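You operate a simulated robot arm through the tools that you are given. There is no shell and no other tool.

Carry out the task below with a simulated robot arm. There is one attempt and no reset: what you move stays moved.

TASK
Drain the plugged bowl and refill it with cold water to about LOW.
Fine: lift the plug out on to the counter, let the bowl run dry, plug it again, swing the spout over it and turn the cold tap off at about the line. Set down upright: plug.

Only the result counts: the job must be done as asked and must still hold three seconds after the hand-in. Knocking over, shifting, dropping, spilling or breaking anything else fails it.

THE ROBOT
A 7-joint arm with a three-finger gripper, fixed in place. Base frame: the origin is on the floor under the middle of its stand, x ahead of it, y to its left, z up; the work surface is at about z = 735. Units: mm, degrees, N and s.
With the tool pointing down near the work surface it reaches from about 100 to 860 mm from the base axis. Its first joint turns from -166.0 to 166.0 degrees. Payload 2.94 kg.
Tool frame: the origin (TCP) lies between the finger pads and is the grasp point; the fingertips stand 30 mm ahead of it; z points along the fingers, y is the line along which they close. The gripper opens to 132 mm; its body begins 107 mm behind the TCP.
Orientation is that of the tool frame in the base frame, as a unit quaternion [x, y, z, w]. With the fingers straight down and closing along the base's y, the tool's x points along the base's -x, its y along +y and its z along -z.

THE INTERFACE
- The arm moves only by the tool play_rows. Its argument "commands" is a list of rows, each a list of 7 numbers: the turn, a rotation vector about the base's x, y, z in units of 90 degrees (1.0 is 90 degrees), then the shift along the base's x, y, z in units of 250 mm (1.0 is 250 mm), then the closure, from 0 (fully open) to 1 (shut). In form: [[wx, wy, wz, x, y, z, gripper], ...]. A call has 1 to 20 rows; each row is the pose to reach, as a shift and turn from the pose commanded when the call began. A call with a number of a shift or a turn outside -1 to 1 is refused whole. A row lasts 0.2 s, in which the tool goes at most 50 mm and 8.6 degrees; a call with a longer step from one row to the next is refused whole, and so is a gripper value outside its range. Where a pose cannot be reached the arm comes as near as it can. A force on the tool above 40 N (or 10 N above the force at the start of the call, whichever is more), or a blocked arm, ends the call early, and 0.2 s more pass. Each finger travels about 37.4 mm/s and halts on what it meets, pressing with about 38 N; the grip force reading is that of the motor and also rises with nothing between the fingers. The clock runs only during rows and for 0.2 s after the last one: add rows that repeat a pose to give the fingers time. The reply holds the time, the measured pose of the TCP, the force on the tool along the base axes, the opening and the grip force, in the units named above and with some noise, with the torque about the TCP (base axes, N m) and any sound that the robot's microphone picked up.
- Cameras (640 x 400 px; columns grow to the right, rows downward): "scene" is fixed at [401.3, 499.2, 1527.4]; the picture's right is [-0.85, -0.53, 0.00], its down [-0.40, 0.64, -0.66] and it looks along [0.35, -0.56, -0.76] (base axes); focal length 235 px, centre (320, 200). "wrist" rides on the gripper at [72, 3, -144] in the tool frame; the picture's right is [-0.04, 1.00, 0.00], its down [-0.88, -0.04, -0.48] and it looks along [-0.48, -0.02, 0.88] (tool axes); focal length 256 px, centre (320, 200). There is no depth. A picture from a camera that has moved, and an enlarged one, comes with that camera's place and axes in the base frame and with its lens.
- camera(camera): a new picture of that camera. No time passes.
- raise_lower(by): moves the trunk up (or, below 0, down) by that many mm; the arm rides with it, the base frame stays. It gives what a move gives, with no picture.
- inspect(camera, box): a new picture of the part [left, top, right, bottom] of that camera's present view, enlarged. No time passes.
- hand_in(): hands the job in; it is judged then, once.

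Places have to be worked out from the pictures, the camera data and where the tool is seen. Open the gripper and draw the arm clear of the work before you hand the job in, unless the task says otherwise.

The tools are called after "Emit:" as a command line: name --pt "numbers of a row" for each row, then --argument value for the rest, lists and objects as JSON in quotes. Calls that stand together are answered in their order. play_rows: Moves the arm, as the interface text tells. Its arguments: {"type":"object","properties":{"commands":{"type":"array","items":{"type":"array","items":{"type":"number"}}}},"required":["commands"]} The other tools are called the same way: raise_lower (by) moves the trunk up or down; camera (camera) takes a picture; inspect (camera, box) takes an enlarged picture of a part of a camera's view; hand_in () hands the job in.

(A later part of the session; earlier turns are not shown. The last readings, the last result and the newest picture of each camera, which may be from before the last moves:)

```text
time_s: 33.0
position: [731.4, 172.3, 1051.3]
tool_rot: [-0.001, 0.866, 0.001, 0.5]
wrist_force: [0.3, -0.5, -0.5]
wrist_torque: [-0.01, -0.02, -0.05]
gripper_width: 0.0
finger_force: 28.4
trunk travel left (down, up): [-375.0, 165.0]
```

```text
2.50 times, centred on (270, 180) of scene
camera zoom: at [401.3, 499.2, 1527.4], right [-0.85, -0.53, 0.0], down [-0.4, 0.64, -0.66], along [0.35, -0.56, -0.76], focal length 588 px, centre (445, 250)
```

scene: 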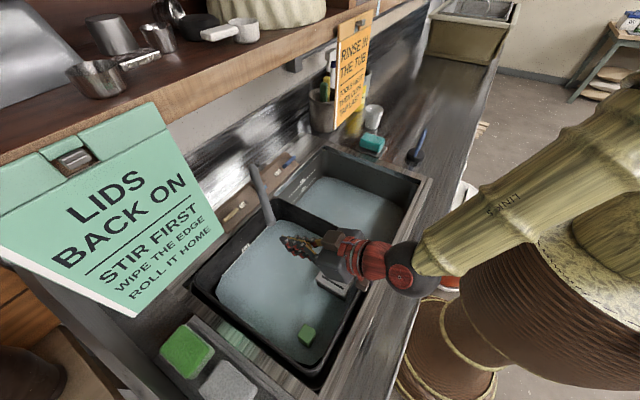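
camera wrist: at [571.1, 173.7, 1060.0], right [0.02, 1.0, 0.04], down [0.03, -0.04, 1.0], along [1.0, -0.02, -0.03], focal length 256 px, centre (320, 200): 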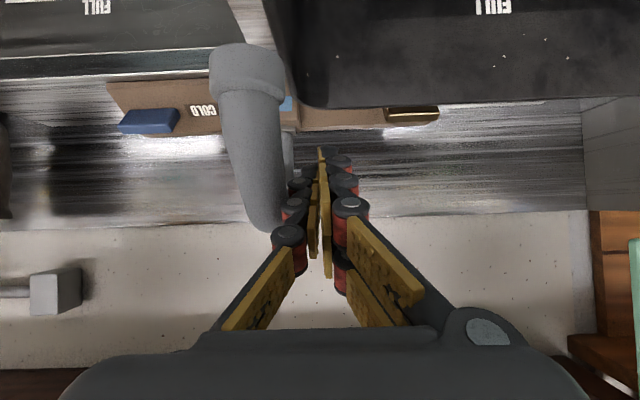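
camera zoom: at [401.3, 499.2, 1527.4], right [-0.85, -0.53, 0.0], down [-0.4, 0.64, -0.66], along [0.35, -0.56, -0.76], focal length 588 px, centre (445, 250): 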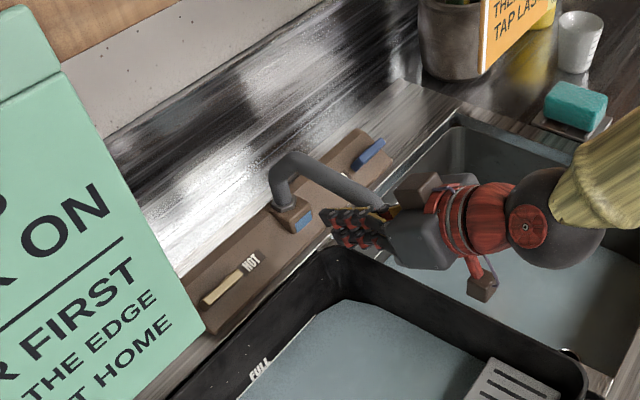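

The spout swings easily and is now near straight ahead, over the divider. I'll continue the arc over the −y bowl.

Emit:
play_rows --pt "0 0 0 -0.016 -0.056 0 1" --pt "0 0 0 -0.026 -0.116 0 1" --pt "0 0 0 -0.032 -0.172 0 1" --pt "0 0 0 -0.03 -0.232 0 1" --pt "0 0 0 -0.025 -0.292 0 1" --pt "0 0 0 -0.014 -0.348 0 1" --pt "0 0 0 0 -0.404 0 1" --pt "0 0 0 0 -0.404 0 1"

Emit:
camera --camera "wrist"

Emit:
inspect --camera "scene" --box '[180, 100, 360, 260]'

```text
time_s: 34.8
position: [732.4, 72.7, 1049.2]
tool_rot: [0.0, 0.866, 0.0, 0.5]
wrist_force: [-0.6, -0.4, 0.0]
wrist_torque: [-0.01, 0.01, 0.01]
gripper_width: 0.1
finger_force: 28.5
trunk travel left (down, up): [-375.0, 165.0]
```

```text
taken
camera wrist: at [572.4, 74.7, 1058.2], right [0.02, 1.0, 0.04], down [0.03, -0.04, 1.0], along [1.0, -0.02, -0.03], focal length 256 px, centre (320, 200)
```

wrist: 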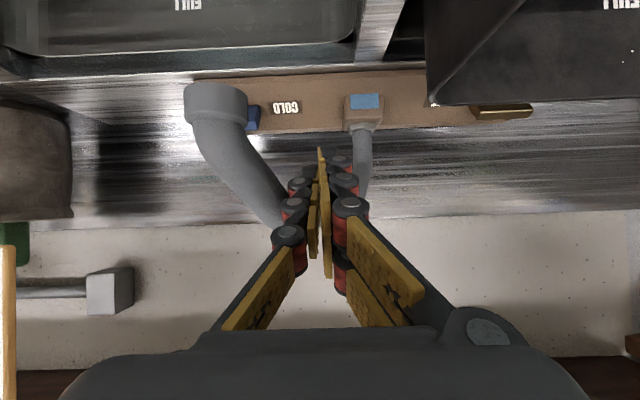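

```text
2.50 times, centred on (270, 180) of scene
camera zoom: at [401.3, 499.2, 1527.4], right [-0.85, -0.53, 0.0], down [-0.4, 0.64, -0.66], along [0.35, -0.56, -0.76], focal length 588 px, centre (445, 250)
```

zoom: 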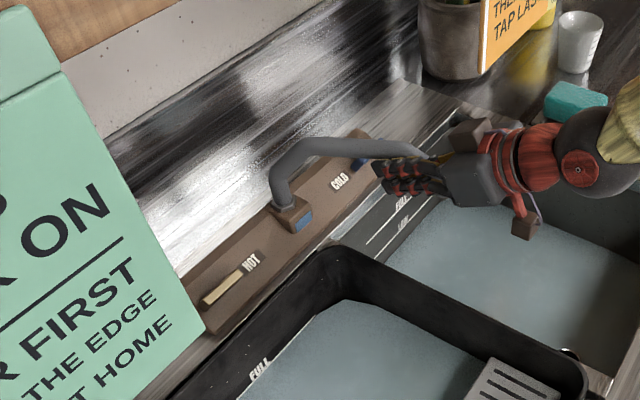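

The spout outlet is now at about (691, 25), well inside the −y bowl. I'll back away, open the fingers for an unobstructed view, and study the cold lever from the front.

Emit:
play_rows --pt "0 0 0 0 0.06 0 1" --pt "0 0 0 -0.14 0.06 0.02 1" --pt "0 0 0 -0.28 0.06 0.04 1" --pt "0 0 0 -0.42 0.06 0.08 1" --pt "0 0.04 0 -0.56 0.02 0.12 0.9" --pt "0 0.08 0 -0.64 -0.08 0.16 0.7" --pt "0 0.12 0 -0.68 -0.2 0.16 0.5" --pt "0 0.167 0 -0.7 -0.32 0.16 0.3" --pt "0 0.167 0 -0.7 -0.42 0.16 0.1" --pt "0 0.167 0 -0.7 -0.42 0.16 0" --pt "0 0.167 0 -0.7 -0.42 0.16 0"

Emit:
camera --camera "wrist"

Emit:
camera --camera "scene"

```text
time_s: 37.2
position: [555.9, 10.7, 1086.0]
tool_rot: [0.002, 0.925, -0.005, 0.381]
wrist_force: [0.8, 0.1, 0.0]
wrist_torque: [-0.02, 0.02, 0.03]
gripper_width: 98.5
finger_force: 0.1
out of reach, approached as far as the arm can: row 8, 9
trunk travel left (down, up): [-375.0, 165.0]
```

```text
taken
camera wrist: at [402.9, 13.8, 1136.0], right [0.04, 1.0, 0.02], down [0.29, -0.03, 0.96], along [0.96, -0.03, -0.29], focal length 256 px, centre (320, 200)
```

wrist: 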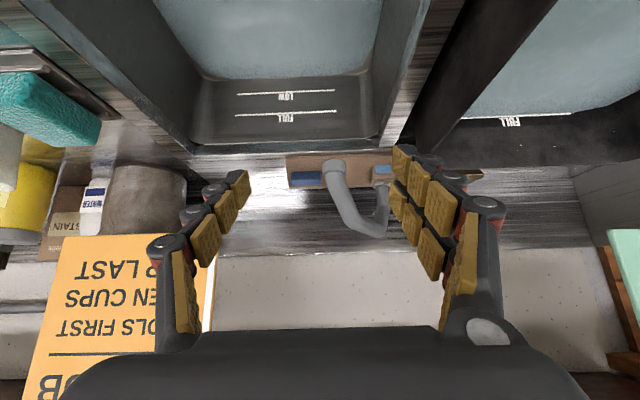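

```text
taken
```

scene: 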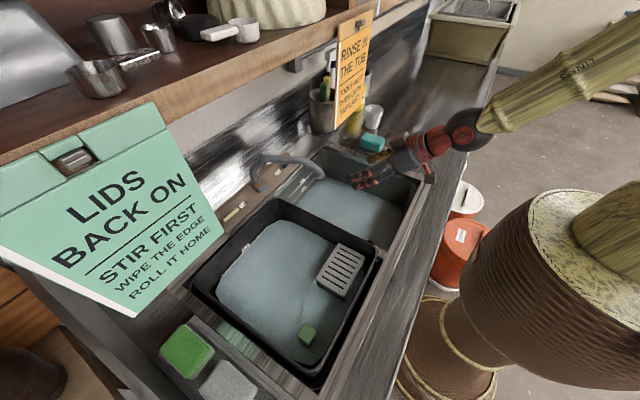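

The spout stays where I left it. I'll zoom in on the cold lever and the level lines.

Emit:
inspect --camera "wrist" --box '[270, 140, 400, 220]'

Emit:
inspect --camera "wrist" --box '[190, 30, 400, 160]'

Emit:
inspect --camera "scene" --box '[215, 130, 335, 215]'

Emit:
inspect --camera "scene" --box '[270, 142, 300, 172]'

```text
4.92 times, centred on (335, 180) of wrist
camera zoom: at [402.9, 13.8, 1136.0], right [0.04, 1.0, 0.02], down [0.29, -0.03, 0.96], along [0.96, -0.03, -0.29], focal length 1260 px, centre (246, 298)
```

zoom: 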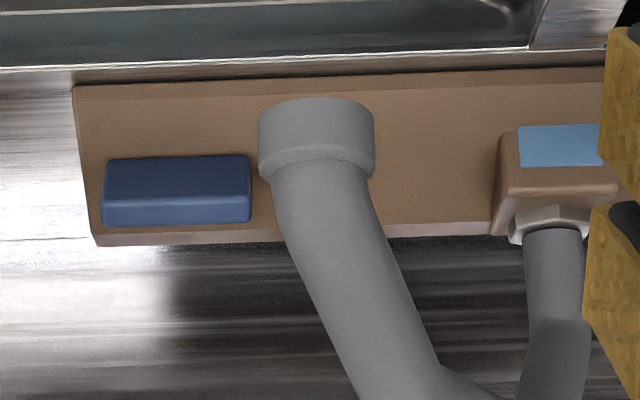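

```text
3.05 times, centred on (295, 95) of wrist
camera zoom: at [402.9, 13.8, 1136.0], right [0.04, 1.0, 0.02], down [0.29, -0.03, 0.96], along [0.96, -0.03, -0.29], focal length 780 px, centre (396, 520)
```

zoom: 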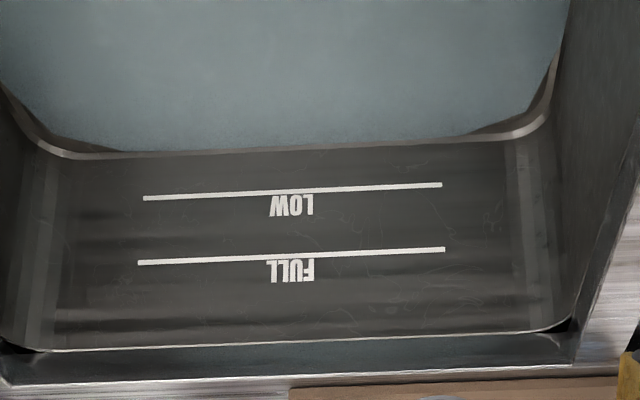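

```text
4.71 times, centred on (275, 172) of scene
camera zoom: at [401.3, 499.2, 1527.4], right [-0.85, -0.53, 0.0], down [-0.4, 0.64, -0.66], along [0.35, -0.56, -0.76], focal length 1107 px, centre (532, 329)
```

zoom: 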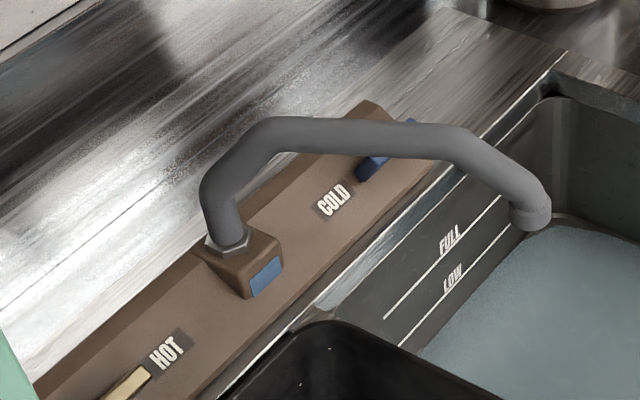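

```text
13.33 times, centred on (285, 157) of scene
camera zoom: at [401.3, 499.2, 1527.4], right [-0.85, -0.53, 0.0], down [-0.4, 0.64, -0.66], along [0.35, -0.56, -0.76], focal length 3138 px, centre (787, 773)
```

zoom: 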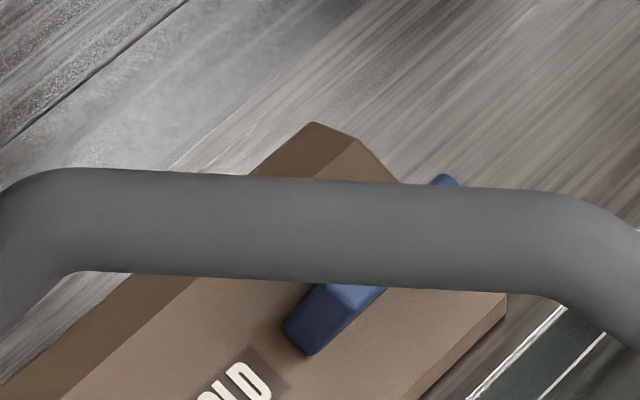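

The lever looks like a narrow bar about 60 mm long, and I can't tell its turning axis yet. I'll bring the camera closer along y ≈ −100, between the spout and the sign.

Emit:
play_rows --pt "0 0 0 0.08 -0.06 -0.04 0.4" --pt "0 0 0 0.16 -0.12 -0.08 0.4" --pt "0 0 0 0.24 -0.18 -0.12 0.4" --pt "0 0 0 0.32 -0.24 -0.16 0.4" --pt "0 0 0 0.4 -0.29 -0.2 0.4" --pt "0 0 0 0.48 -0.34 -0.25 0.4" --pt "0 0 0 0.54 -0.34 -0.3 0.4" --pt "0 0 0 0.54 -0.34 -0.3 0.4"

Emit:
camera --camera "wrist"

Emit:
camera --camera "scene"

```text
time_s: 39.0
position: [693.8, -117.0, 1015.3]
tool_rot: [-0.001, 0.925, 0.001, 0.381]
wrist_force: [0.9, -0.1, 0.6]
wrist_torque: [0.1, 0.13, 0.09]
gripper_width: 79.2
finger_force: 0.1
out of reach, approached as far as the arm can: row 1, 2, 3, 4, 5, 6, 7
trunk travel left (down, up): [-375.0, 165.0]
```

```text
taken
camera wrist: at [540.7, -114.6, 1065.9], right [0.03, 1.0, 0.03], down [0.29, -0.04, 0.96], along [0.96, -0.02, -0.29], focal length 256 px, centre (320, 200)
```

wrist: 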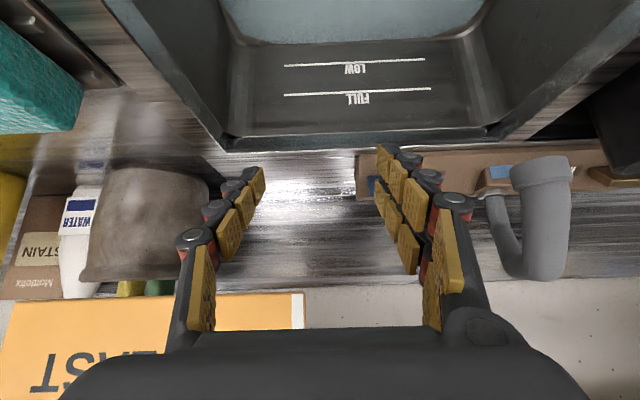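

```text
taken
```

scene: 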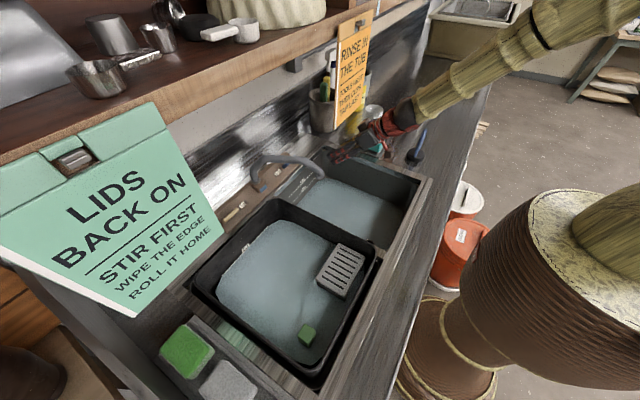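

The right-hand fingers block the lever from here. I'll close the gripper to clear the view.

Emit:
play_rows --pt "0 0 0 0 0 0 0.6" --pt "0 0 0 0 0 0 0.8" --pt "0 0 0 0 0 0 1" --pt "0 0 0 0 0 0 1" --pt "0 0 0 0 0 0 1" --pt "0 0 0 0 0 0 1"

Emit:
camera --camera "wrist"

Emit:
inspect --camera "wrist" --box '[340, 140, 480, 225]'

Emit:
inspect --camera "wrist" --box '[200, 0, 520, 150]'

```text
time_s: 40.4
position: [693.1, -115.3, 1015.3]
tool_rot: [0.0, 0.924, 0.0, 0.383]
wrist_force: [0.1, -0.5, 0.6]
wrist_torque: [-0.02, 0.01, 0.0]
gripper_width: 0.0
finger_force: 12.9
trunk travel left (down, up): [-375.0, 165.0]
```

```text
taken
camera wrist: at [540.9, -114.2, 1065.7], right [0.03, 1.0, 0.03], down [0.29, -0.04, 0.96], along [0.96, -0.02, -0.29], focal length 256 px, centre (320, 200)
```

wrist: 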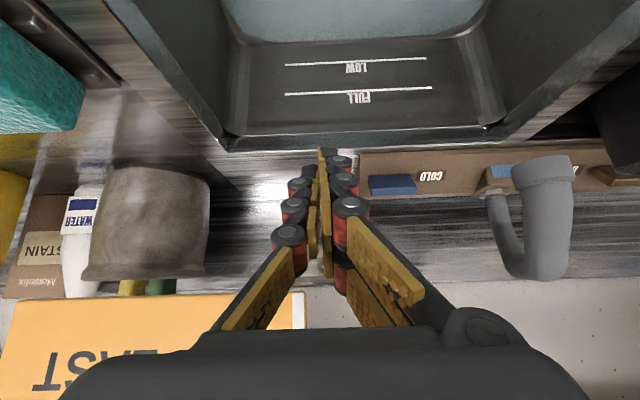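

```text
4.57 times, centred on (410, 182) of wrist
camera zoom: at [540.9, -114.2, 1065.7], right [0.03, 1.0, 0.03], down [0.29, -0.04, 0.96], along [0.96, -0.02, -0.29], focal length 1170 px, centre (-91, 280)
```

zoom: 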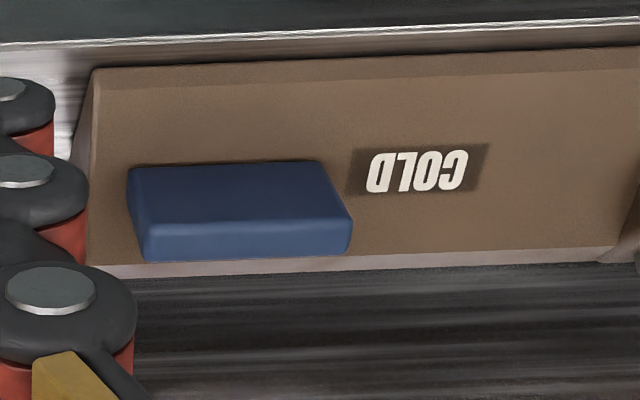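

```text
2.00 times, centred on (360, 75) of wrist
camera zoom: at [540.9, -114.2, 1065.7], right [0.03, 1.0, 0.03], down [0.29, -0.04, 0.96], along [0.96, -0.02, -0.29], focal length 512 px, centre (240, 450)
```

zoom: 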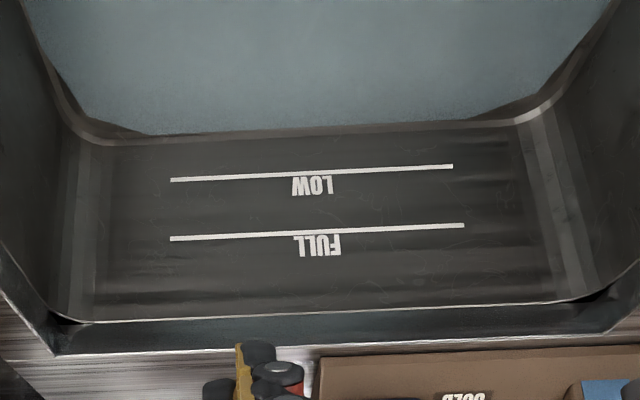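

The handle is a bar about 60 mm long and 12 mm thick standing roughly 30 mm out of a sloped panel (normal ≈ (−0.6, 0, 0.8)), so it most likely turns about that normal. I'll back off and match the 37° tilt before rolling the tool to straddle the bar.

Emit:
play_rows --pt "0 0.022 0 -0.052 0.082 0.046 0.9" --pt "0 0.044 0 -0.104 0.164 0.092 0.8" --pt "0 0.066 0 -0.156 0.246 0.138 0.7" --pt "0 0.089 0 -0.208 0.328 0.184 0.6" --pt "0 0.089 0 -0.208 0.328 0.184 0.6"

Emit:
inspect --camera "scene" --box '[260, 120, 440, 250]'

```text
time_s: 41.6
position: [641.0, -35.0, 1057.3]
tool_rot: [0.001, 0.949, -0.001, 0.316]
wrist_force: [0.4, 0.6, -0.1]
wrist_torque: [-0.01, 0.01, -0.03]
gripper_width: 53.0
finger_force: 0.0
trunk travel left (down, up): [-375.0, 165.0]
```

```text
3.08 times, centred on (350, 185) of scene
camera zoom: at [401.3, 499.2, 1527.4], right [-0.85, -0.53, 0.0], down [-0.4, 0.64, -0.66], along [0.35, -0.56, -0.76], focal length 724 px, centre (228, 246)
```

zoom: 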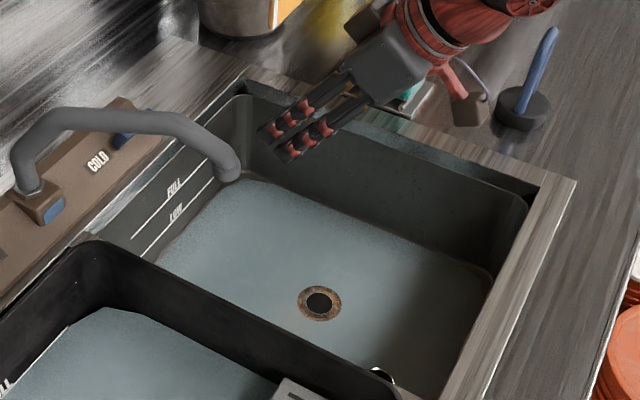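

The drain hole is now visible at about (605, −65) on the bowl floor, so the bowl is dry or nearly so. I'll check with a closer picture.

Emit:
camera --camera "wrist"

Emit:
inspect --camera "scene" --box '[320, 180, 400, 230]'

Emit:
inspect --camera "wrist" --box '[150, 0, 500, 150]'

```text
taken
camera wrist: at [496.6, -32.7, 1129.8], right [0.03, 1.0, 0.03], down [0.42, -0.04, 0.91], along [0.91, -0.02, -0.42], focal length 256 px, centre (320, 200)
```

wrist: 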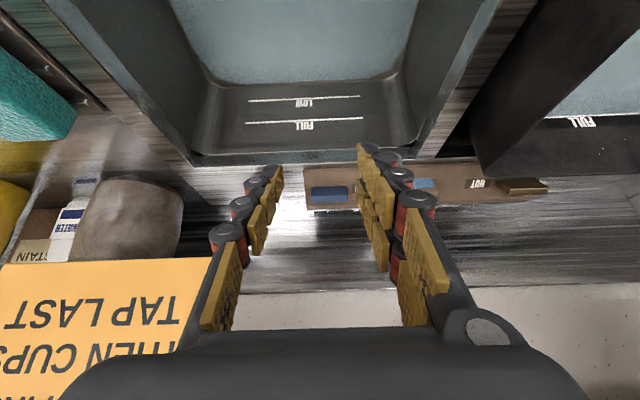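

```text
8.00 times, centred on (360, 205) of scene
camera zoom: at [401.3, 499.2, 1527.4], right [-0.85, -0.53, 0.0], down [-0.4, 0.64, -0.66], along [0.35, -0.56, -0.76], focal length 1883 px, centre (0, 160)
```

zoom: 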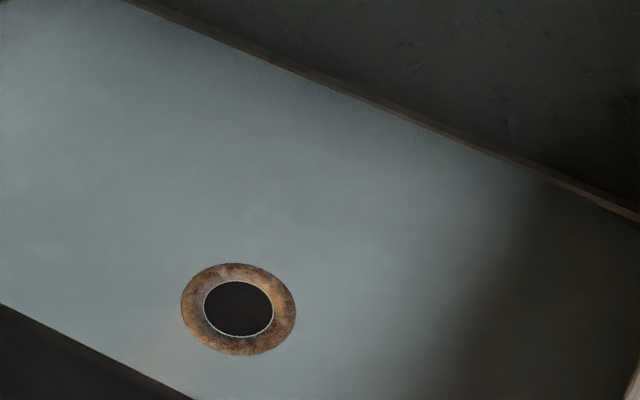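

```text
1.83 times, centred on (325, 75) of wrist
camera zoom: at [496.6, -32.7, 1129.8], right [0.03, 1.0, 0.03], down [0.42, -0.04, 0.91], along [0.91, -0.02, -0.42], focal length 468 px, centre (311, 429)
```

zoom: 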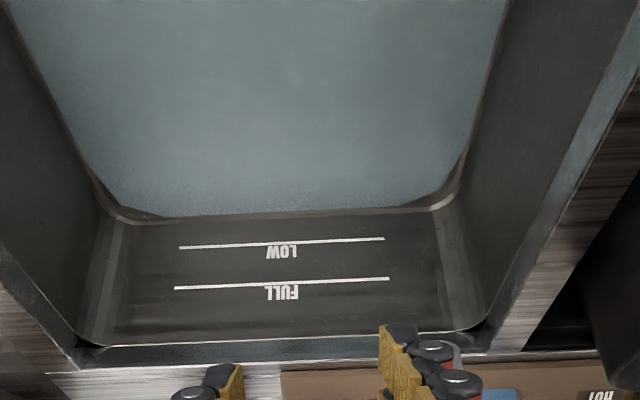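

The drain is exposed, so nearly all the water has gone. While the last of it runs out I'll roll the tool 90° about its own axis, with the camera going to the −y side away from the spout, so the fingers can straddle the tap bar.

Emit:
play_rows --pt "-0.05 0 0.0667 0.02 0 0.01 0.6" --pt "-0.1 0 0.1333 0.04 0 0.02 0.6" --pt "-0.15 0 0.2 0.06 0 0.03 0.6" --pt "-0.2 0 0.2667 0.08 0 0.04 0.6" --pt "-0.25 0 0.3333 0.1 0 0.05 0.6" --pt "-0.3 0 0.4 0.12 0 0.06 0.6" --pt "-0.35 0 0.4667 0.14 0 0.07 0.6" --pt "-0.4 0 0.5333 0.16 0 0.08 0.6" --pt "-0.45 0 0.6 0.18 0 0.09 0.6" --pt "-0.5 0 0.6667 0.2 0 0.1 0.6" --pt "-0.55 0 0.7333 0.22 0 0.11 0.6" --pt "-0.6 0 0.8 0.24 0 0.12 0.6" --pt "-0.6 0 0.8 0.24 0 0.12 0.6"

Emit:
camera --camera "wrist"

Emit:
camera --camera "scene"

```text
time_s: 44.4
position: [697.7, -34.4, 1091.1]
tool_rot: [0.671, -0.671, 0.223, -0.223]
wrist_force: [0.2, 0.3, -0.4]
wrist_torque: [0.0, 0.01, -0.02]
gripper_width: 52.9
finger_force: 0.0
trunk travel left (down, up): [-375.0, 165.0]
```

```text
taken
camera wrist: at [610.3, -108.9, 1204.1], right [-0.8, 0.04, -0.6], down [-0.26, 0.88, 0.4], along [0.54, 0.48, -0.69], focal length 256 px, centre (320, 200)
```

wrist: 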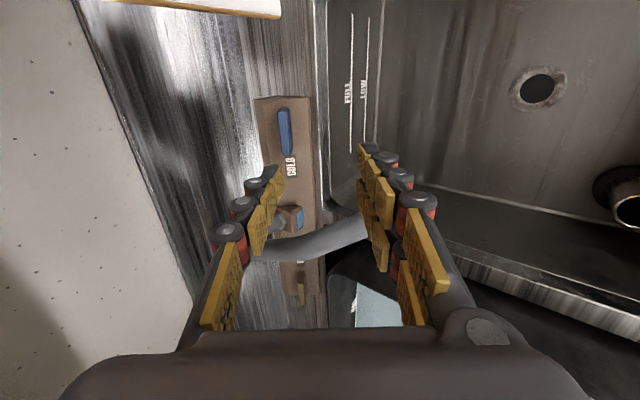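

```text
taken
```

scene: 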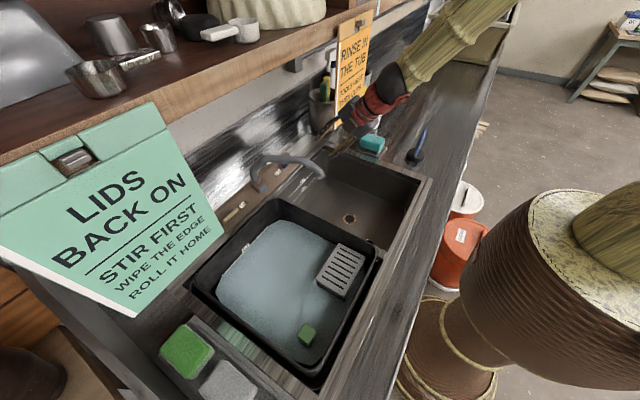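

The bowl is now dry, with bare floor, drain and standpipe all visible. Before plugging I'll learn how the cold handle turns, since any water simply drains away. I'll line up over the bar at about (859, −27, 958) at a standoff.

Emit:
play_rows --pt "0 0 0 0.08 0.01 0.003 0.65" --pt "0 0 0 0.16 0.02 0.006 0.7" --pt "0 0 0 0.24 0.03 0.008 0.7" --pt "0 0 0 0.312 0.03 -0.088 0.7" --pt "0 0 0 0.36 0.03 -0.152 0.7" --pt "0 0 0 0.408 0.03 -0.216 0.7" --pt "0 0 0 0.408 0.03 -0.216 0.7"

Emit:
camera --camera "wrist"

Emit:
inspect --camera "scene" --box '[240, 40, 440, 220]'

```text
time_s: 46.0
position: [802.0, -27.3, 1040.1]
tool_rot: [0.671, -0.67, 0.223, -0.225]
wrist_force: [-0.1, -0.2, -0.3]
wrist_torque: [0.01, 0.01, 0.0]
gripper_width: 39.8
finger_force: 0.0
trunk travel left (down, up): [-375.0, 165.0]
```

```text
taken
camera wrist: at [713.5, -100.8, 1152.5], right [-0.8, 0.04, -0.6], down [-0.26, 0.88, 0.41], along [0.54, 0.48, -0.69], focal length 256 px, centre (320, 200)
```

wrist: 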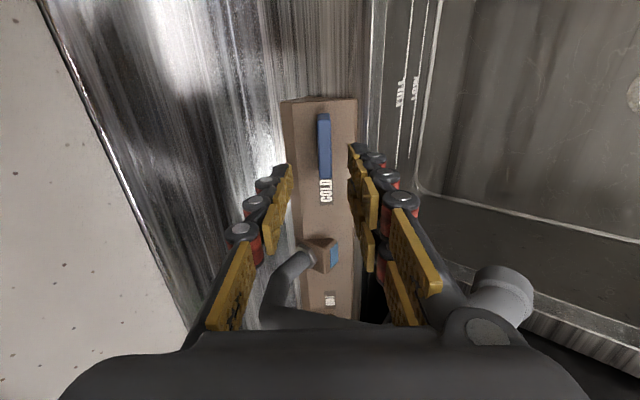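

```text
2.22 times, centred on (340, 130) of scene
camera zoom: at [401.3, 499.2, 1527.4], right [-0.85, -0.53, 0.0], down [-0.4, 0.64, -0.66], along [0.35, -0.56, -0.76], focal length 523 px, centre (276, 356)
```

zoom: 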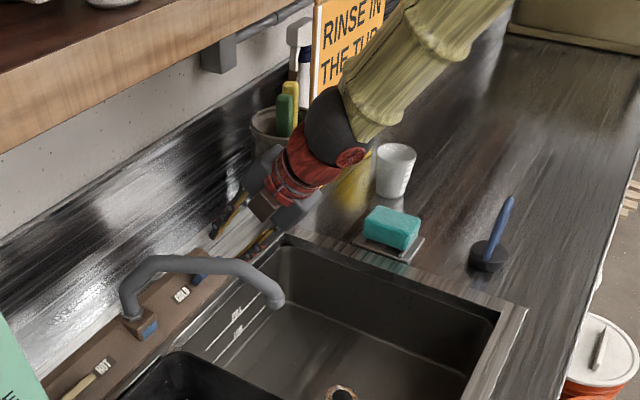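

The bar sits between the fingers, about 5 mm down-slope of centre. I'll move in with that correction so the fingertips straddle its outer part, and check before closing.

Emit:
play_rows --pt "0 0 0 0.03 0 -0.07 0.7" --pt "0 0 0 0.08 0 -0.137 0.7" --pt "0 0 0 0.13 0 -0.204 0.7" --pt "0 0 0 0.17 0 -0.258 0.7" --pt "0 0 0 0.198 0 -0.296 0.7" --pt "0 0 0 0.198 0 -0.296 0.7"

Emit:
camera --camera "wrist"

Emit:
inspect --camera "scene" --box '[240, 80, 400, 220]'

```text
time_s: 47.4
position: [850.8, -27.1, 962.3]
tool_rot: [0.671, -0.67, 0.222, -0.225]
wrist_force: [0.5, -0.1, 0.2]
wrist_torque: [0.01, -0.01, 0.01]
gripper_width: 39.7
finger_force: 0.0
trunk travel left (down, up): [-375.0, 165.0]
```

```text
taken
camera wrist: at [762.9, -101.0, 1075.3], right [-0.8, 0.04, -0.6], down [-0.26, 0.88, 0.41], along [0.54, 0.48, -0.69], focal length 256 px, centre (320, 200)
```

wrist: 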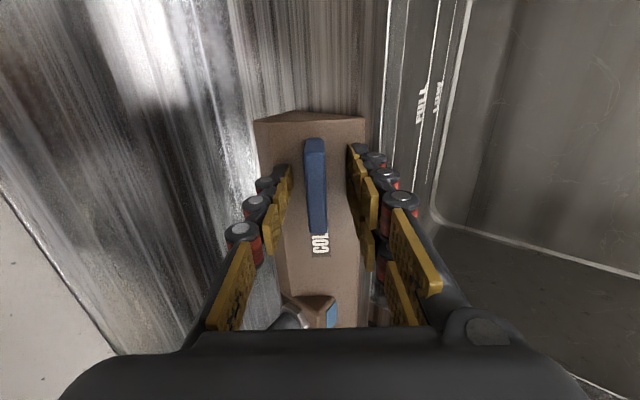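

```text
2.86 times, centred on (320, 150) of scene
camera zoom: at [401.3, 499.2, 1527.4], right [-0.85, -0.53, 0.0], down [-0.4, 0.64, -0.66], along [0.35, -0.56, -0.76], focal length 672 px, centre (320, 343)
```

zoom: 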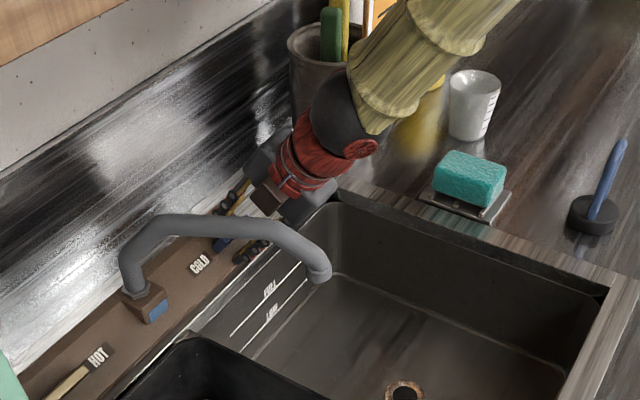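

The bar is centred between the fingers at TCP height. I'll close on it.

Emit:
play_rows --pt "0 0 0 0 0 0 0.78" --pt "0 0 0 0 0 0 0.84" --pt "0 0 0 0 0 0 0.9" --pt "0 0 0 0 0 0 1" --pt "0 0 0 0 0 0 1"

Emit:
camera --camera "wrist"

```text
time_s: 48.6
position: [853.2, -26.5, 963.6]
tool_rot: [0.672, -0.669, 0.224, -0.225]
wrist_force: [8.7, -0.4, 5.2]
wrist_torque: [0.06, -0.32, 0.0]
gripper_width: 12.8
finger_force: 31.2
trunk travel left (down, up): [-375.0, 165.0]
```

```text
taken
camera wrist: at [764.2, -101.0, 1076.5], right [-0.8, 0.04, -0.6], down [-0.26, 0.88, 0.4], along [0.55, 0.48, -0.69], focal length 256 px, centre (320, 200)
```

wrist: 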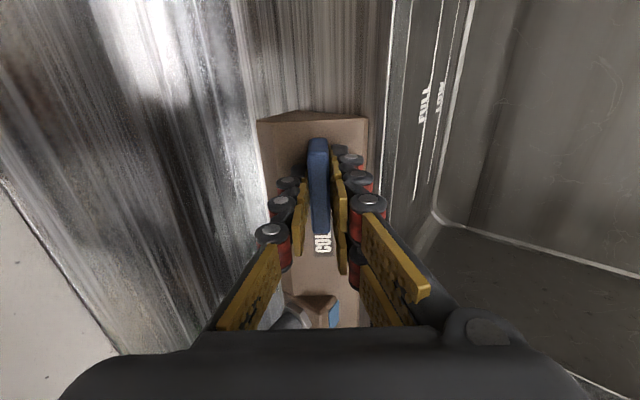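

I have a firm grip at a 12.8 mm opening. I'll try a small counter-clockwise twist (right end up-slope) of about 10° about the panel normal and read the torque.

Emit:
play_rows --pt "-0.02 0 0.027 0 0 0 1" --pt "-0.04 0 0.053 0 0 0 1" --pt "-0.067 0 0.089 0 0 0 1"

Emit:
camera --camera "wrist"

Emit:
inspect --camera "scene" --box '[240, 120, 400, 240]'

```text
time_s: 49.4
position: [853.3, -26.7, 964.1]
tool_rot: [0.728, -0.608, 0.243, -0.205]
wrist_force: [18.0, 0.2, 6.0]
wrist_torque: [0.87, -0.31, 0.57]
gripper_width: 12.7
finger_force: 39.7
trunk travel left (down, up): [-375.0, 165.0]
```

```text
taken
camera wrist: at [774.7, -100.4, 1084.5], right [-0.79, -0.13, -0.6], down [-0.38, 0.87, 0.31], along [0.48, 0.47, -0.74], focal length 256 px, centre (320, 200)
```

wrist: 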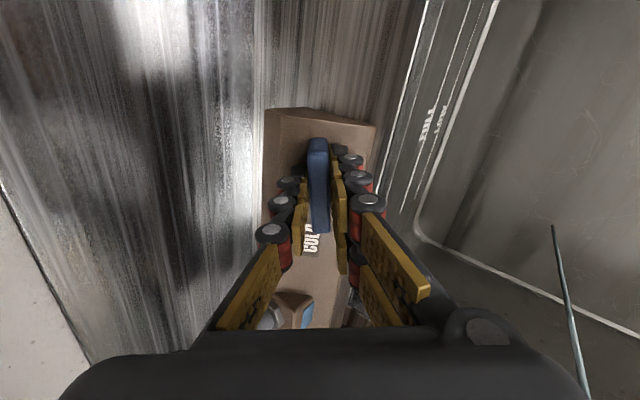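

```text
3.33 times, centred on (320, 180) of scene
camera zoom: at [401.3, 499.2, 1527.4], right [-0.85, -0.53, 0.0], down [-0.4, 0.64, -0.66], along [0.35, -0.56, -0.76], focal length 784 px, centre (320, 267)
```

zoom: 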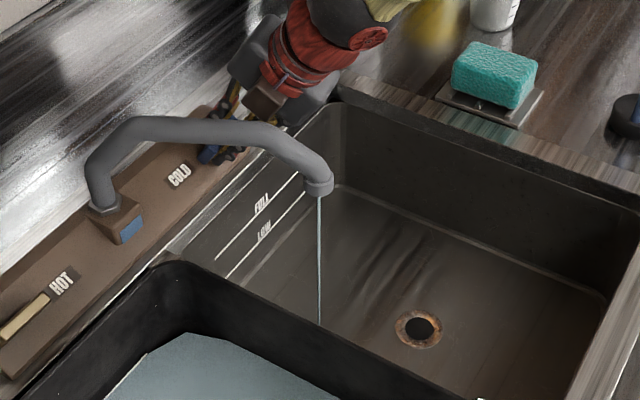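

Counter-clockwise opens the tap: a thin stream falls from the spout into the −y bowl, and the handle pivots about its centre. I'll close it again and verify.

Emit:
play_rows --pt "0.025 0 -0.034 0 0 0 1" --pt "0.05 0 -0.067 0 0 0 1" --pt "0.07 0 -0.093 0 0 0 1" --pt "0.07 0 -0.093 0 0 0 1"

Emit:
inspect --camera "scene" --box '[240, 120, 400, 240]'

Emit:
camera --camera "wrist"

```text
time_s: 50.4
position: [854.3, -27.7, 963.1]
tool_rot: [-0.668, 0.673, -0.222, 0.226]
wrist_force: [23.1, 2.5, 9.3]
wrist_torque: [-0.55, -0.64, 0.23]
gripper_width: 12.8
finger_force: 39.3
trunk travel left (down, up): [-375.0, 165.0]
```

```text
3.33 times, centred on (320, 180) of scene
camera zoom: at [401.3, 499.2, 1527.4], right [-0.85, -0.53, 0.0], down [-0.4, 0.64, -0.66], along [0.35, -0.56, -0.76], focal length 784 px, centre (320, 267)
```

zoom: 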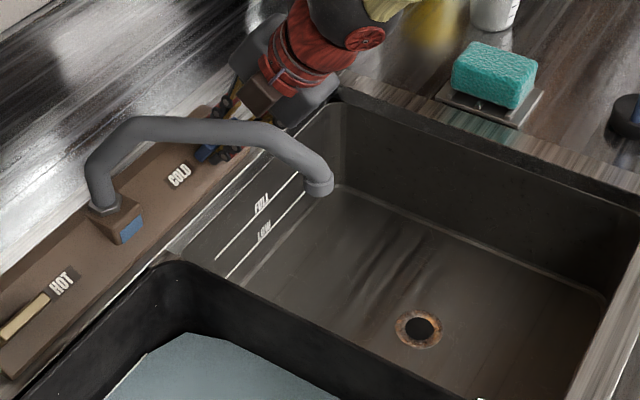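

```text
taken
camera wrist: at [763.8, -101.0, 1076.2], right [-0.8, 0.05, -0.6], down [-0.25, 0.88, 0.41], along [0.55, 0.48, -0.69], focal length 256 px, centre (320, 200)
```

wrist: 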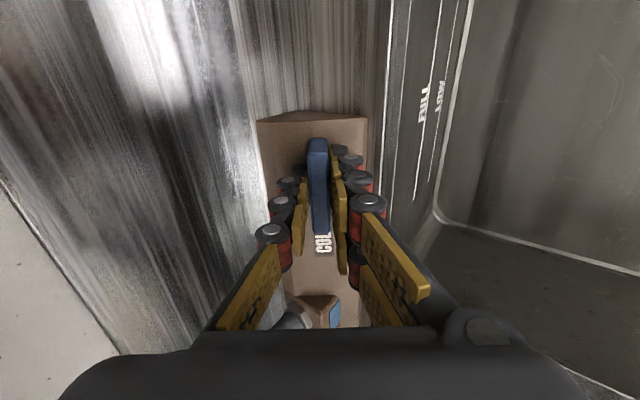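

The stream has stopped and the handle is back at its off angle. I'll release it, retreat along the tool axis and bring the tool vertical to fetch the plug.

Emit:
play_rows --pt "0 0 0 0 0 0 0.9" --pt "0 0 0 0 0 0 0.8" --pt "0 0 0 0 0 0 0.7" --pt "0 0 0 0 0 0 0.7" --pt "0 0 0 -0.048 0 0.064 0.7" --pt "0 0 0 -0.12 0 0.16 0.7" --pt "0 0 0 -0.192 0 0.256 0.7" --pt "0 0 0 -0.264 0 0.352 0.7" --pt "0 0 0 -0.38 0 0.44 0.7" --pt "0 0 0 -0.5 0 0.5 0.7" --pt "0 0 0 -0.62 0 0.54 0.7" --pt "0 0.08 0 -0.7 -0.02 0.58 0.7" --pt "0 0.16 0 -0.78 -0.06 0.62 0.7" --pt "0 0.24 0 -0.86 -0.12 0.66 0.6" --pt "0 0.32 0 -0.92 -0.2 0.7 0.5" --pt "0 0.41 0 -0.96 -0.3 0.72 0.4" --pt "0 0.41 0 -0.96 -0.3 0.72 0.4"

Emit:
camera --camera "wrist"

Emit:
camera --camera "scene"

```text
time_s: 54.0
position: [607.7, -101.6, 1144.1]
tool_rot: [-0.705, 0.709, 0.002, 0.001]
wrist_force: [0.4, 1.3, 0.1]
wrist_torque: [-0.02, -0.01, -0.01]
gripper_width: 78.9
finger_force: 0.1
out of reach, approached as far as the arm can: row 12, 13, 14
trunk travel left (down, up): [-375.0, 165.0]
```

```text
taken
camera wrist: at [605.1, -174.1, 1287.4], right [-1.0, 0.05, 0.0], down [0.05, 0.88, 0.48], along [0.02, 0.48, -0.88], focal length 256 px, centre (320, 200)
```

wrist: 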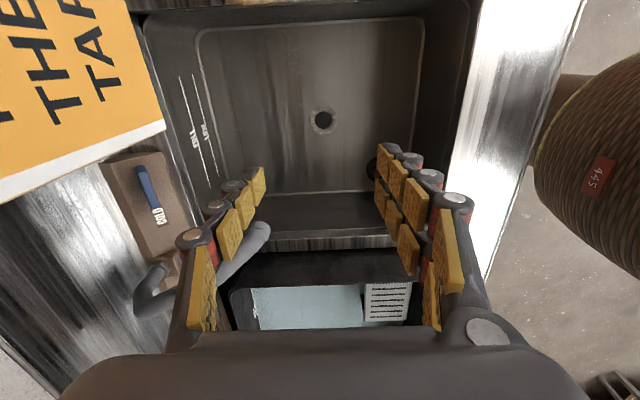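

```text
taken
```

scene: 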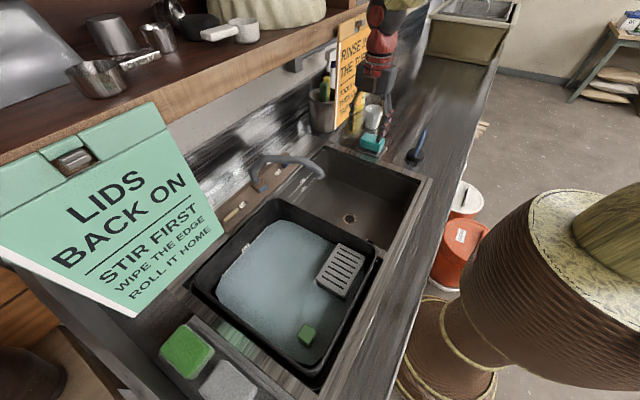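

No stream is running and the drain is centred near (603.5, −62). I'll travel over to the plug on the counter.

Emit:
play_rows --pt "0 0 0 -0.075 -0.12 0 0.4" --pt "0 0 0 -0.15 -0.24 0 0.4" --pt "0 0 0 -0.225 -0.36 0 0.4" --pt "0 0 0 -0.3 -0.48 0 0.4" --pt "0 0 0 -0.375 -0.6 0 0.4" --pt "0 0 0 -0.45 -0.72 0 0.4" --pt "0 0 0 -0.52 -0.84 0 0.4" --pt "0 0 0 -0.52 -0.96 0 0.4" --pt "0 0 0 -0.52 -0.96 0 0.4"

Emit:
camera --camera "wrist"

Emit:
inspect --camera "scene" --box '[380, 40, 480, 170]'

```text
time_s: 56.0
position: [479.9, -340.9, 1147.6]
tool_rot: [-0.705, 0.709, 0.0, 0.001]
wrist_force: [0.6, 0.7, 0.3]
wrist_torque: [-0.02, -0.02, -0.01]
gripper_width: 79.3
finger_force: 0.1
trunk travel left (down, up): [-375.0, 165.0]
```

```text
taken
camera wrist: at [476.5, -414.6, 1291.6], right [-1.0, 0.05, 0.0], down [0.05, 0.88, 0.48], along [0.02, 0.48, -0.88], focal length 256 px, centre (320, 200)
```

wrist: 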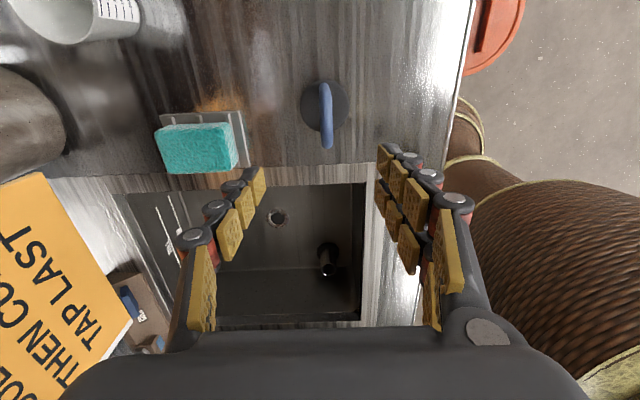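

```text
3.08 times, centred on (430, 105) of scene
camera zoom: at [401.3, 499.2, 1527.4], right [-0.85, -0.53, 0.0], down [-0.4, 0.64, -0.66], along [0.35, -0.56, -0.76], focal length 724 px, centre (-18, 492)
```

zoom: 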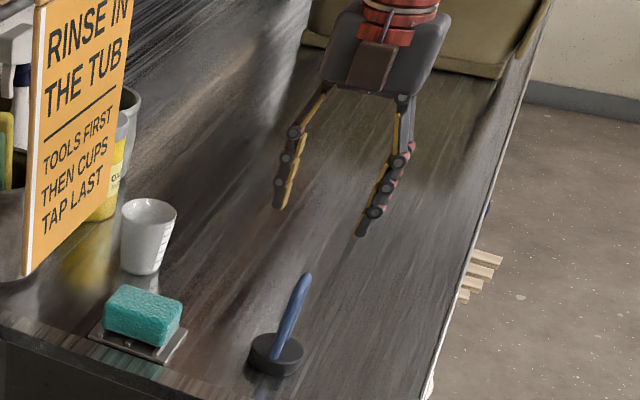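

The plug is still upright where I left it. I'll come down over it, correcting y to −359, and check alignment closer up.

Emit:
play_rows --pt "0 0 0 -0.008 -0.035 -0.08 0.4" --pt "0 0 0 -0.012 -0.07 -0.16 0.4" --pt "0 0 0 -0.016 -0.07 -0.26 0.4" --pt "0 0 0 -0.016 -0.07 -0.34 0.4" --pt "0 0 0 -0.016 -0.07 -0.34 0.4"

Emit:
camera --camera "wrist"

```text
time_s: 57.2
position: [478.1, -361.0, 1060.0]
tool_rot: [-0.704, 0.71, 0.0, 0.001]
wrist_force: [1.2, -1.0, 0.0]
wrist_torque: [-0.01, 0.01, -0.01]
gripper_width: 79.0
finger_force: 0.1
trunk travel left (down, up): [-375.0, 165.0]
```

```text
taken
camera wrist: at [473.8, -434.5, 1203.2], right [-1.0, 0.05, 0.0], down [0.05, 0.88, 0.48], along [0.02, 0.48, -0.88], focal length 256 px, centre (320, 200)
```

wrist: 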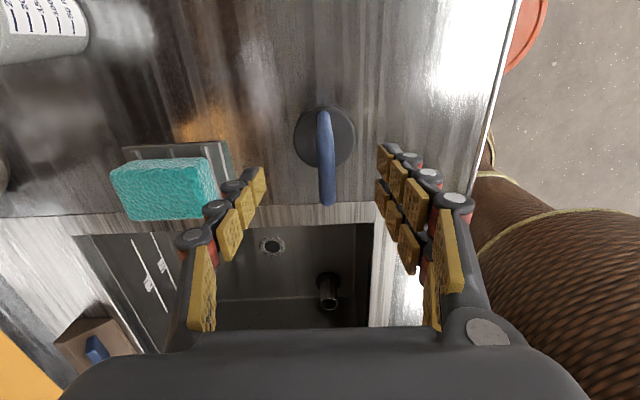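

The bar is at about x = 472, 6 mm off centre. I'll correct, lower to z ≈ 1003 and grip it as before.

Emit:
play_rows --pt "0 0 0 -0.012 -0.004 -0.06 0.4" --pt "0 0 0 -0.024 -0.008 -0.12 0.4" --pt "0 0 0 -0.024 -0.008 -0.18 0.4" --pt "0 0 0 -0.024 -0.008 -0.228 0.4" --pt "0 0 0 -0.024 -0.008 -0.228 0.55" --pt "0 0 0 -0.024 -0.008 -0.228 0.7" --pt "0 0 0 -0.024 -0.008 -0.228 0.85" --pt "0 0 0 -0.024 -0.008 -0.228 1" --pt "0 0 0 -0.024 -0.008 -0.228 1" --pt "0 0 0 -0.024 -0.008 -0.228 1" --pt "0 0 0 -0.024 -0.008 -0.228 1"

Emit:
camera --camera "wrist"

```text
time_s: 59.6
position: [470.9, -361.6, 1000.3]
tool_rot: [-0.704, 0.71, 0.001, 0.0]
wrist_force: [-1.4, -0.5, 1.3]
wrist_torque: [0.01, 0.16, -0.03]
gripper_width: 10.2
finger_force: 29.5
trunk travel left (down, up): [-375.0, 165.0]
```

```text
taken
camera wrist: at [467.3, -435.9, 1143.6], right [-1.0, 0.05, 0.0], down [0.05, 0.88, 0.48], along [0.02, 0.48, -0.88], focal length 256 px, centre (320, 200)
```

wrist: 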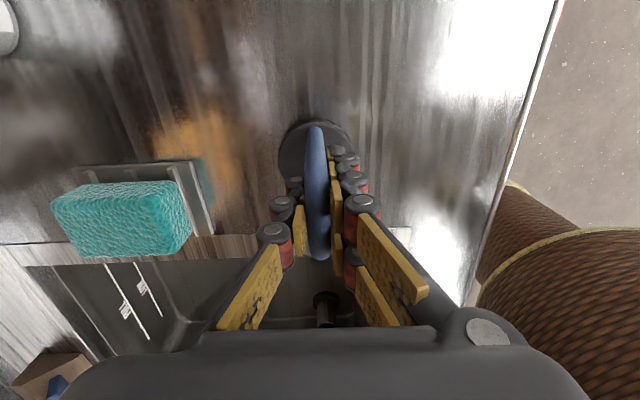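

The plug is gripped at 10.2 mm. I'll lift it and carry it back over the bowl.

Emit:
play_rows --pt "0 0 0 0 0 0.06 1" --pt "0 0 0 0 0 0.14 1" --pt "0 0 0 0 0 0.22 1" --pt "0 0 0 0 0 0.3 1" --pt "0 0 0 0.05 0.11 0.3 1" --pt "0 0 0 0.1 0.22 0.3 1" --pt "0 0 0 0.15 0.33 0.3 1" --pt "0 0 0 0.2 0.44 0.3 1" --pt "0 0 0 0.25 0.55 0.3 1" --pt "0 0 0 0.3 0.66 0.3 1" --pt "0 0 0 0.35 0.77 0.3 1" --pt "0 0 0 0.4 0.88 0.3 1" --pt "0 0 0 0.4 0.88 0.3 1"

Emit:
camera --camera "wrist"

Emit:
inspect --camera "scene" --box '[260, 80, 460, 250]'

```text
time_s: 62.4
position: [570.4, -142.9, 1073.8]
tool_rot: [-0.704, 0.71, 0.001, 0.001]
wrist_force: [-0.2, -0.3, -1.8]
wrist_torque: [-0.01, 0.01, -0.01]
gripper_width: 9.9
finger_force: 35.2
trunk travel left (down, up): [-375.0, 165.0]
```

```text
taken
camera wrist: at [566.9, -216.2, 1218.1], right [-1.0, 0.05, 0.0], down [0.05, 0.88, 0.48], along [0.02, 0.48, -0.88], focal length 256 px, centre (320, 200)
```

wrist: 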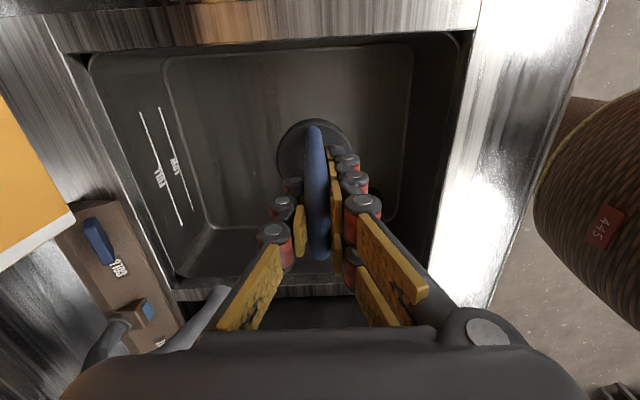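

```text
2.35 times, centred on (360, 165) of scene
camera zoom: at [401.3, 499.2, 1527.4], right [-0.85, -0.53, 0.0], down [-0.4, 0.64, -0.66], along [0.35, -0.56, -0.76], focal length 554 px, centre (226, 282)
```

zoom: 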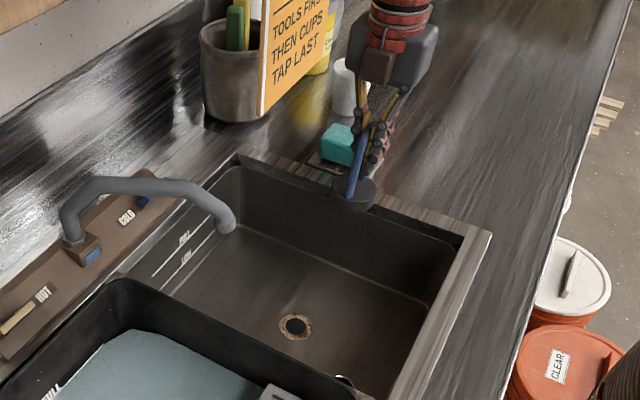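

The bowl is dry and the plug hangs upright from the grip, its centre a few mm to +x and +y of the TCP. I'll move over the drain, aiming the TCP at about (600, −69), and lower most of the way before checking.

Emit:
play_rows --pt "0 0 0 0.04 0.1 0 1" --pt "0 0 0 0.08 0.2 0 1" --pt "0 0 0 0.117 0.296 0 1" --pt "0 0 0 0.117 0.296 -0.1 1" --pt "0 0 0 0.117 0.296 -0.2 1" --pt "0 0 0 0.117 0.296 -0.3 1" --pt "0 0 0 0.117 0.296 -0.4 1" --pt "0 0 0 0.117 0.296 -0.5 1" --pt "0 0 0 0.117 0.296 -0.6 1" --pt "0 0 0 0.117 0.296 -0.68 1" --pt "0 0 0 0.117 0.296 -0.76 1" --pt "0 0 0 0.117 0.296 -0.82 1" --pt "0 0 0 0.117 0.296 -0.82 1"

Emit:
camera --camera "wrist"

Emit:
inspect --camera "scene" --box '[260, 130, 440, 250]'

Emit:
inspect --camera "scene" --box '[320, 180, 400, 230]'

```text
time_s: 65.2
position: [598.8, -69.9, 868.2]
tool_rot: [-0.704, 0.71, 0.0, 0.001]
wrist_force: [0.1, -0.8, -2.3]
wrist_torque: [0.03, 0.0, -0.02]
gripper_width: 9.8
finger_force: 36.1
trunk travel left (down, up): [-375.0, 165.0]
```

```text
taken
camera wrist: at [595.8, -143.1, 1013.5], right [-1.0, 0.05, 0.0], down [0.05, 0.88, 0.48], along [0.02, 0.48, -0.88], focal length 256 px, centre (320, 200)
```

wrist: 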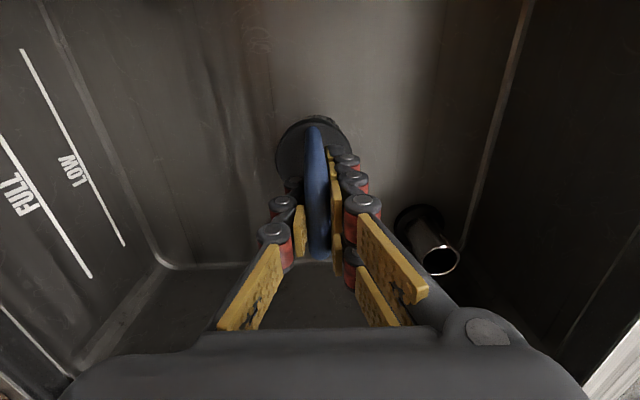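

```text
3.33 times, centred on (350, 190) of scene
camera zoom: at [401.3, 499.2, 1527.4], right [-0.85, -0.53, 0.0], down [-0.4, 0.64, -0.66], along [0.35, -0.56, -0.76], focal length 784 px, centre (220, 233)
```

zoom: 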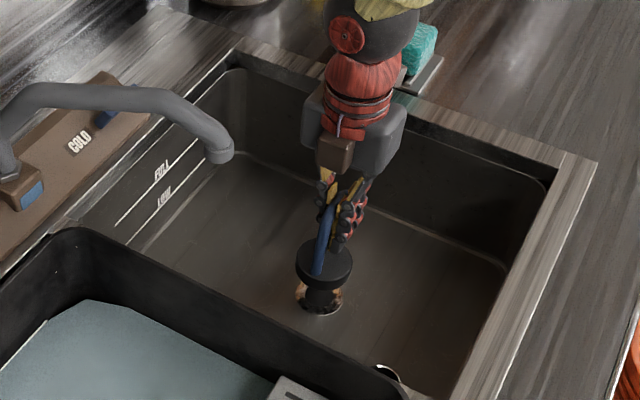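

```text
8.00 times, centred on (360, 205) of scene
camera zoom: at [401.3, 499.2, 1527.4], right [-0.85, -0.53, 0.0], down [-0.4, 0.64, -0.66], along [0.35, -0.56, -0.76], focal length 1883 px, centre (0, 160)
```

zoom: 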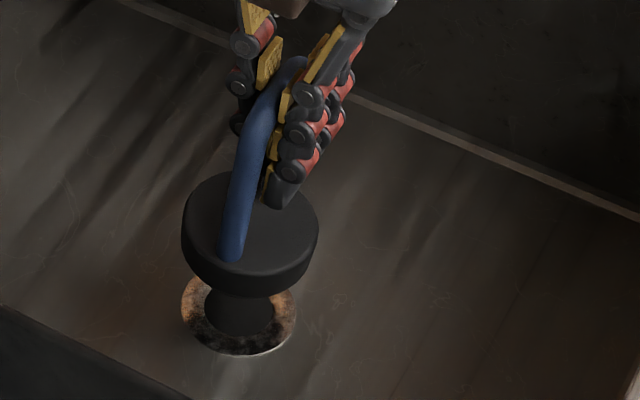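

The plug is over the drain but sits slightly toward −y of the flange in the scene view. I'll shift +5 mm in y, lower another 24 mm and compare disc and flange more precisely.

Emit:
play_rows --pt "0 0 0 0 0.02 0 1" --pt "0 0 0 0 0.02 -0.04 1" --pt "0 0 0 0 0.02 -0.08 1" --pt "0 0 0 0 0.02 -0.096 1" --pt "0 0 0 0 0.02 -0.096 1"

Emit:
inspect --camera "scene" --box '[320, 180, 400, 230]'

Emit:
inspect --camera "scene" --box '[335, 200, 365, 230]'

```text
time_s: 66.4
position: [599.7, -63.3, 847.5]
tool_rot: [-0.704, 0.71, 0.0, 0.002]
wrist_force: [0.0, -0.7, -2.1]
wrist_torque: [0.02, 0.02, -0.02]
gripper_width: 10.1
finger_force: 36.0
trunk travel left (down, up): [-375.0, 165.0]
```

```text
8.00 times, centred on (360, 205) of scene
camera zoom: at [401.3, 499.2, 1527.4], right [-0.85, -0.53, 0.0], down [-0.4, 0.64, -0.66], along [0.35, -0.56, -0.76], focal length 1883 px, centre (0, 160)
```

zoom: 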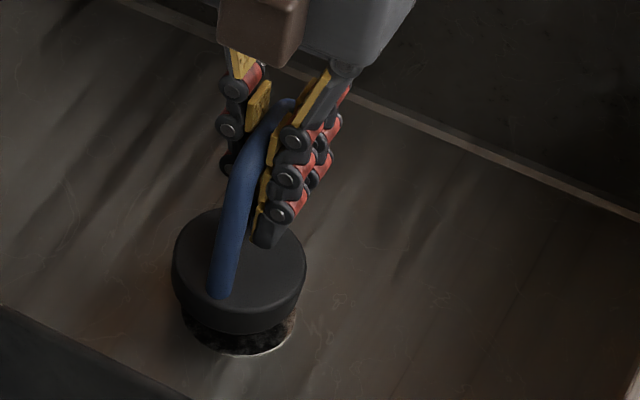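

```text
13.33 times, centred on (350, 215) of scene
camera zoom: at [401.3, 499.2, 1527.4], right [-0.85, -0.53, 0.0], down [-0.4, 0.64, -0.66], along [0.35, -0.56, -0.76], focal length 3138 px, centre (-80, 0)
```

zoom: 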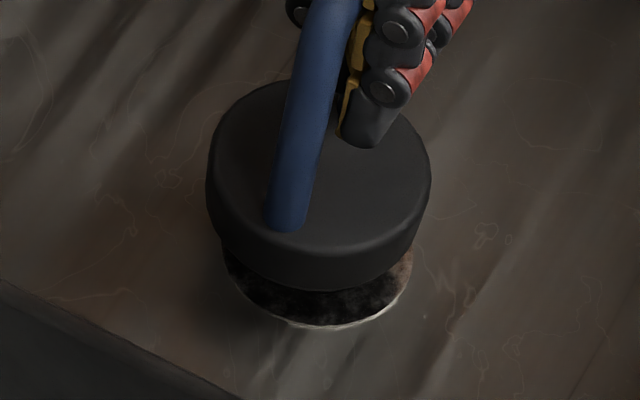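

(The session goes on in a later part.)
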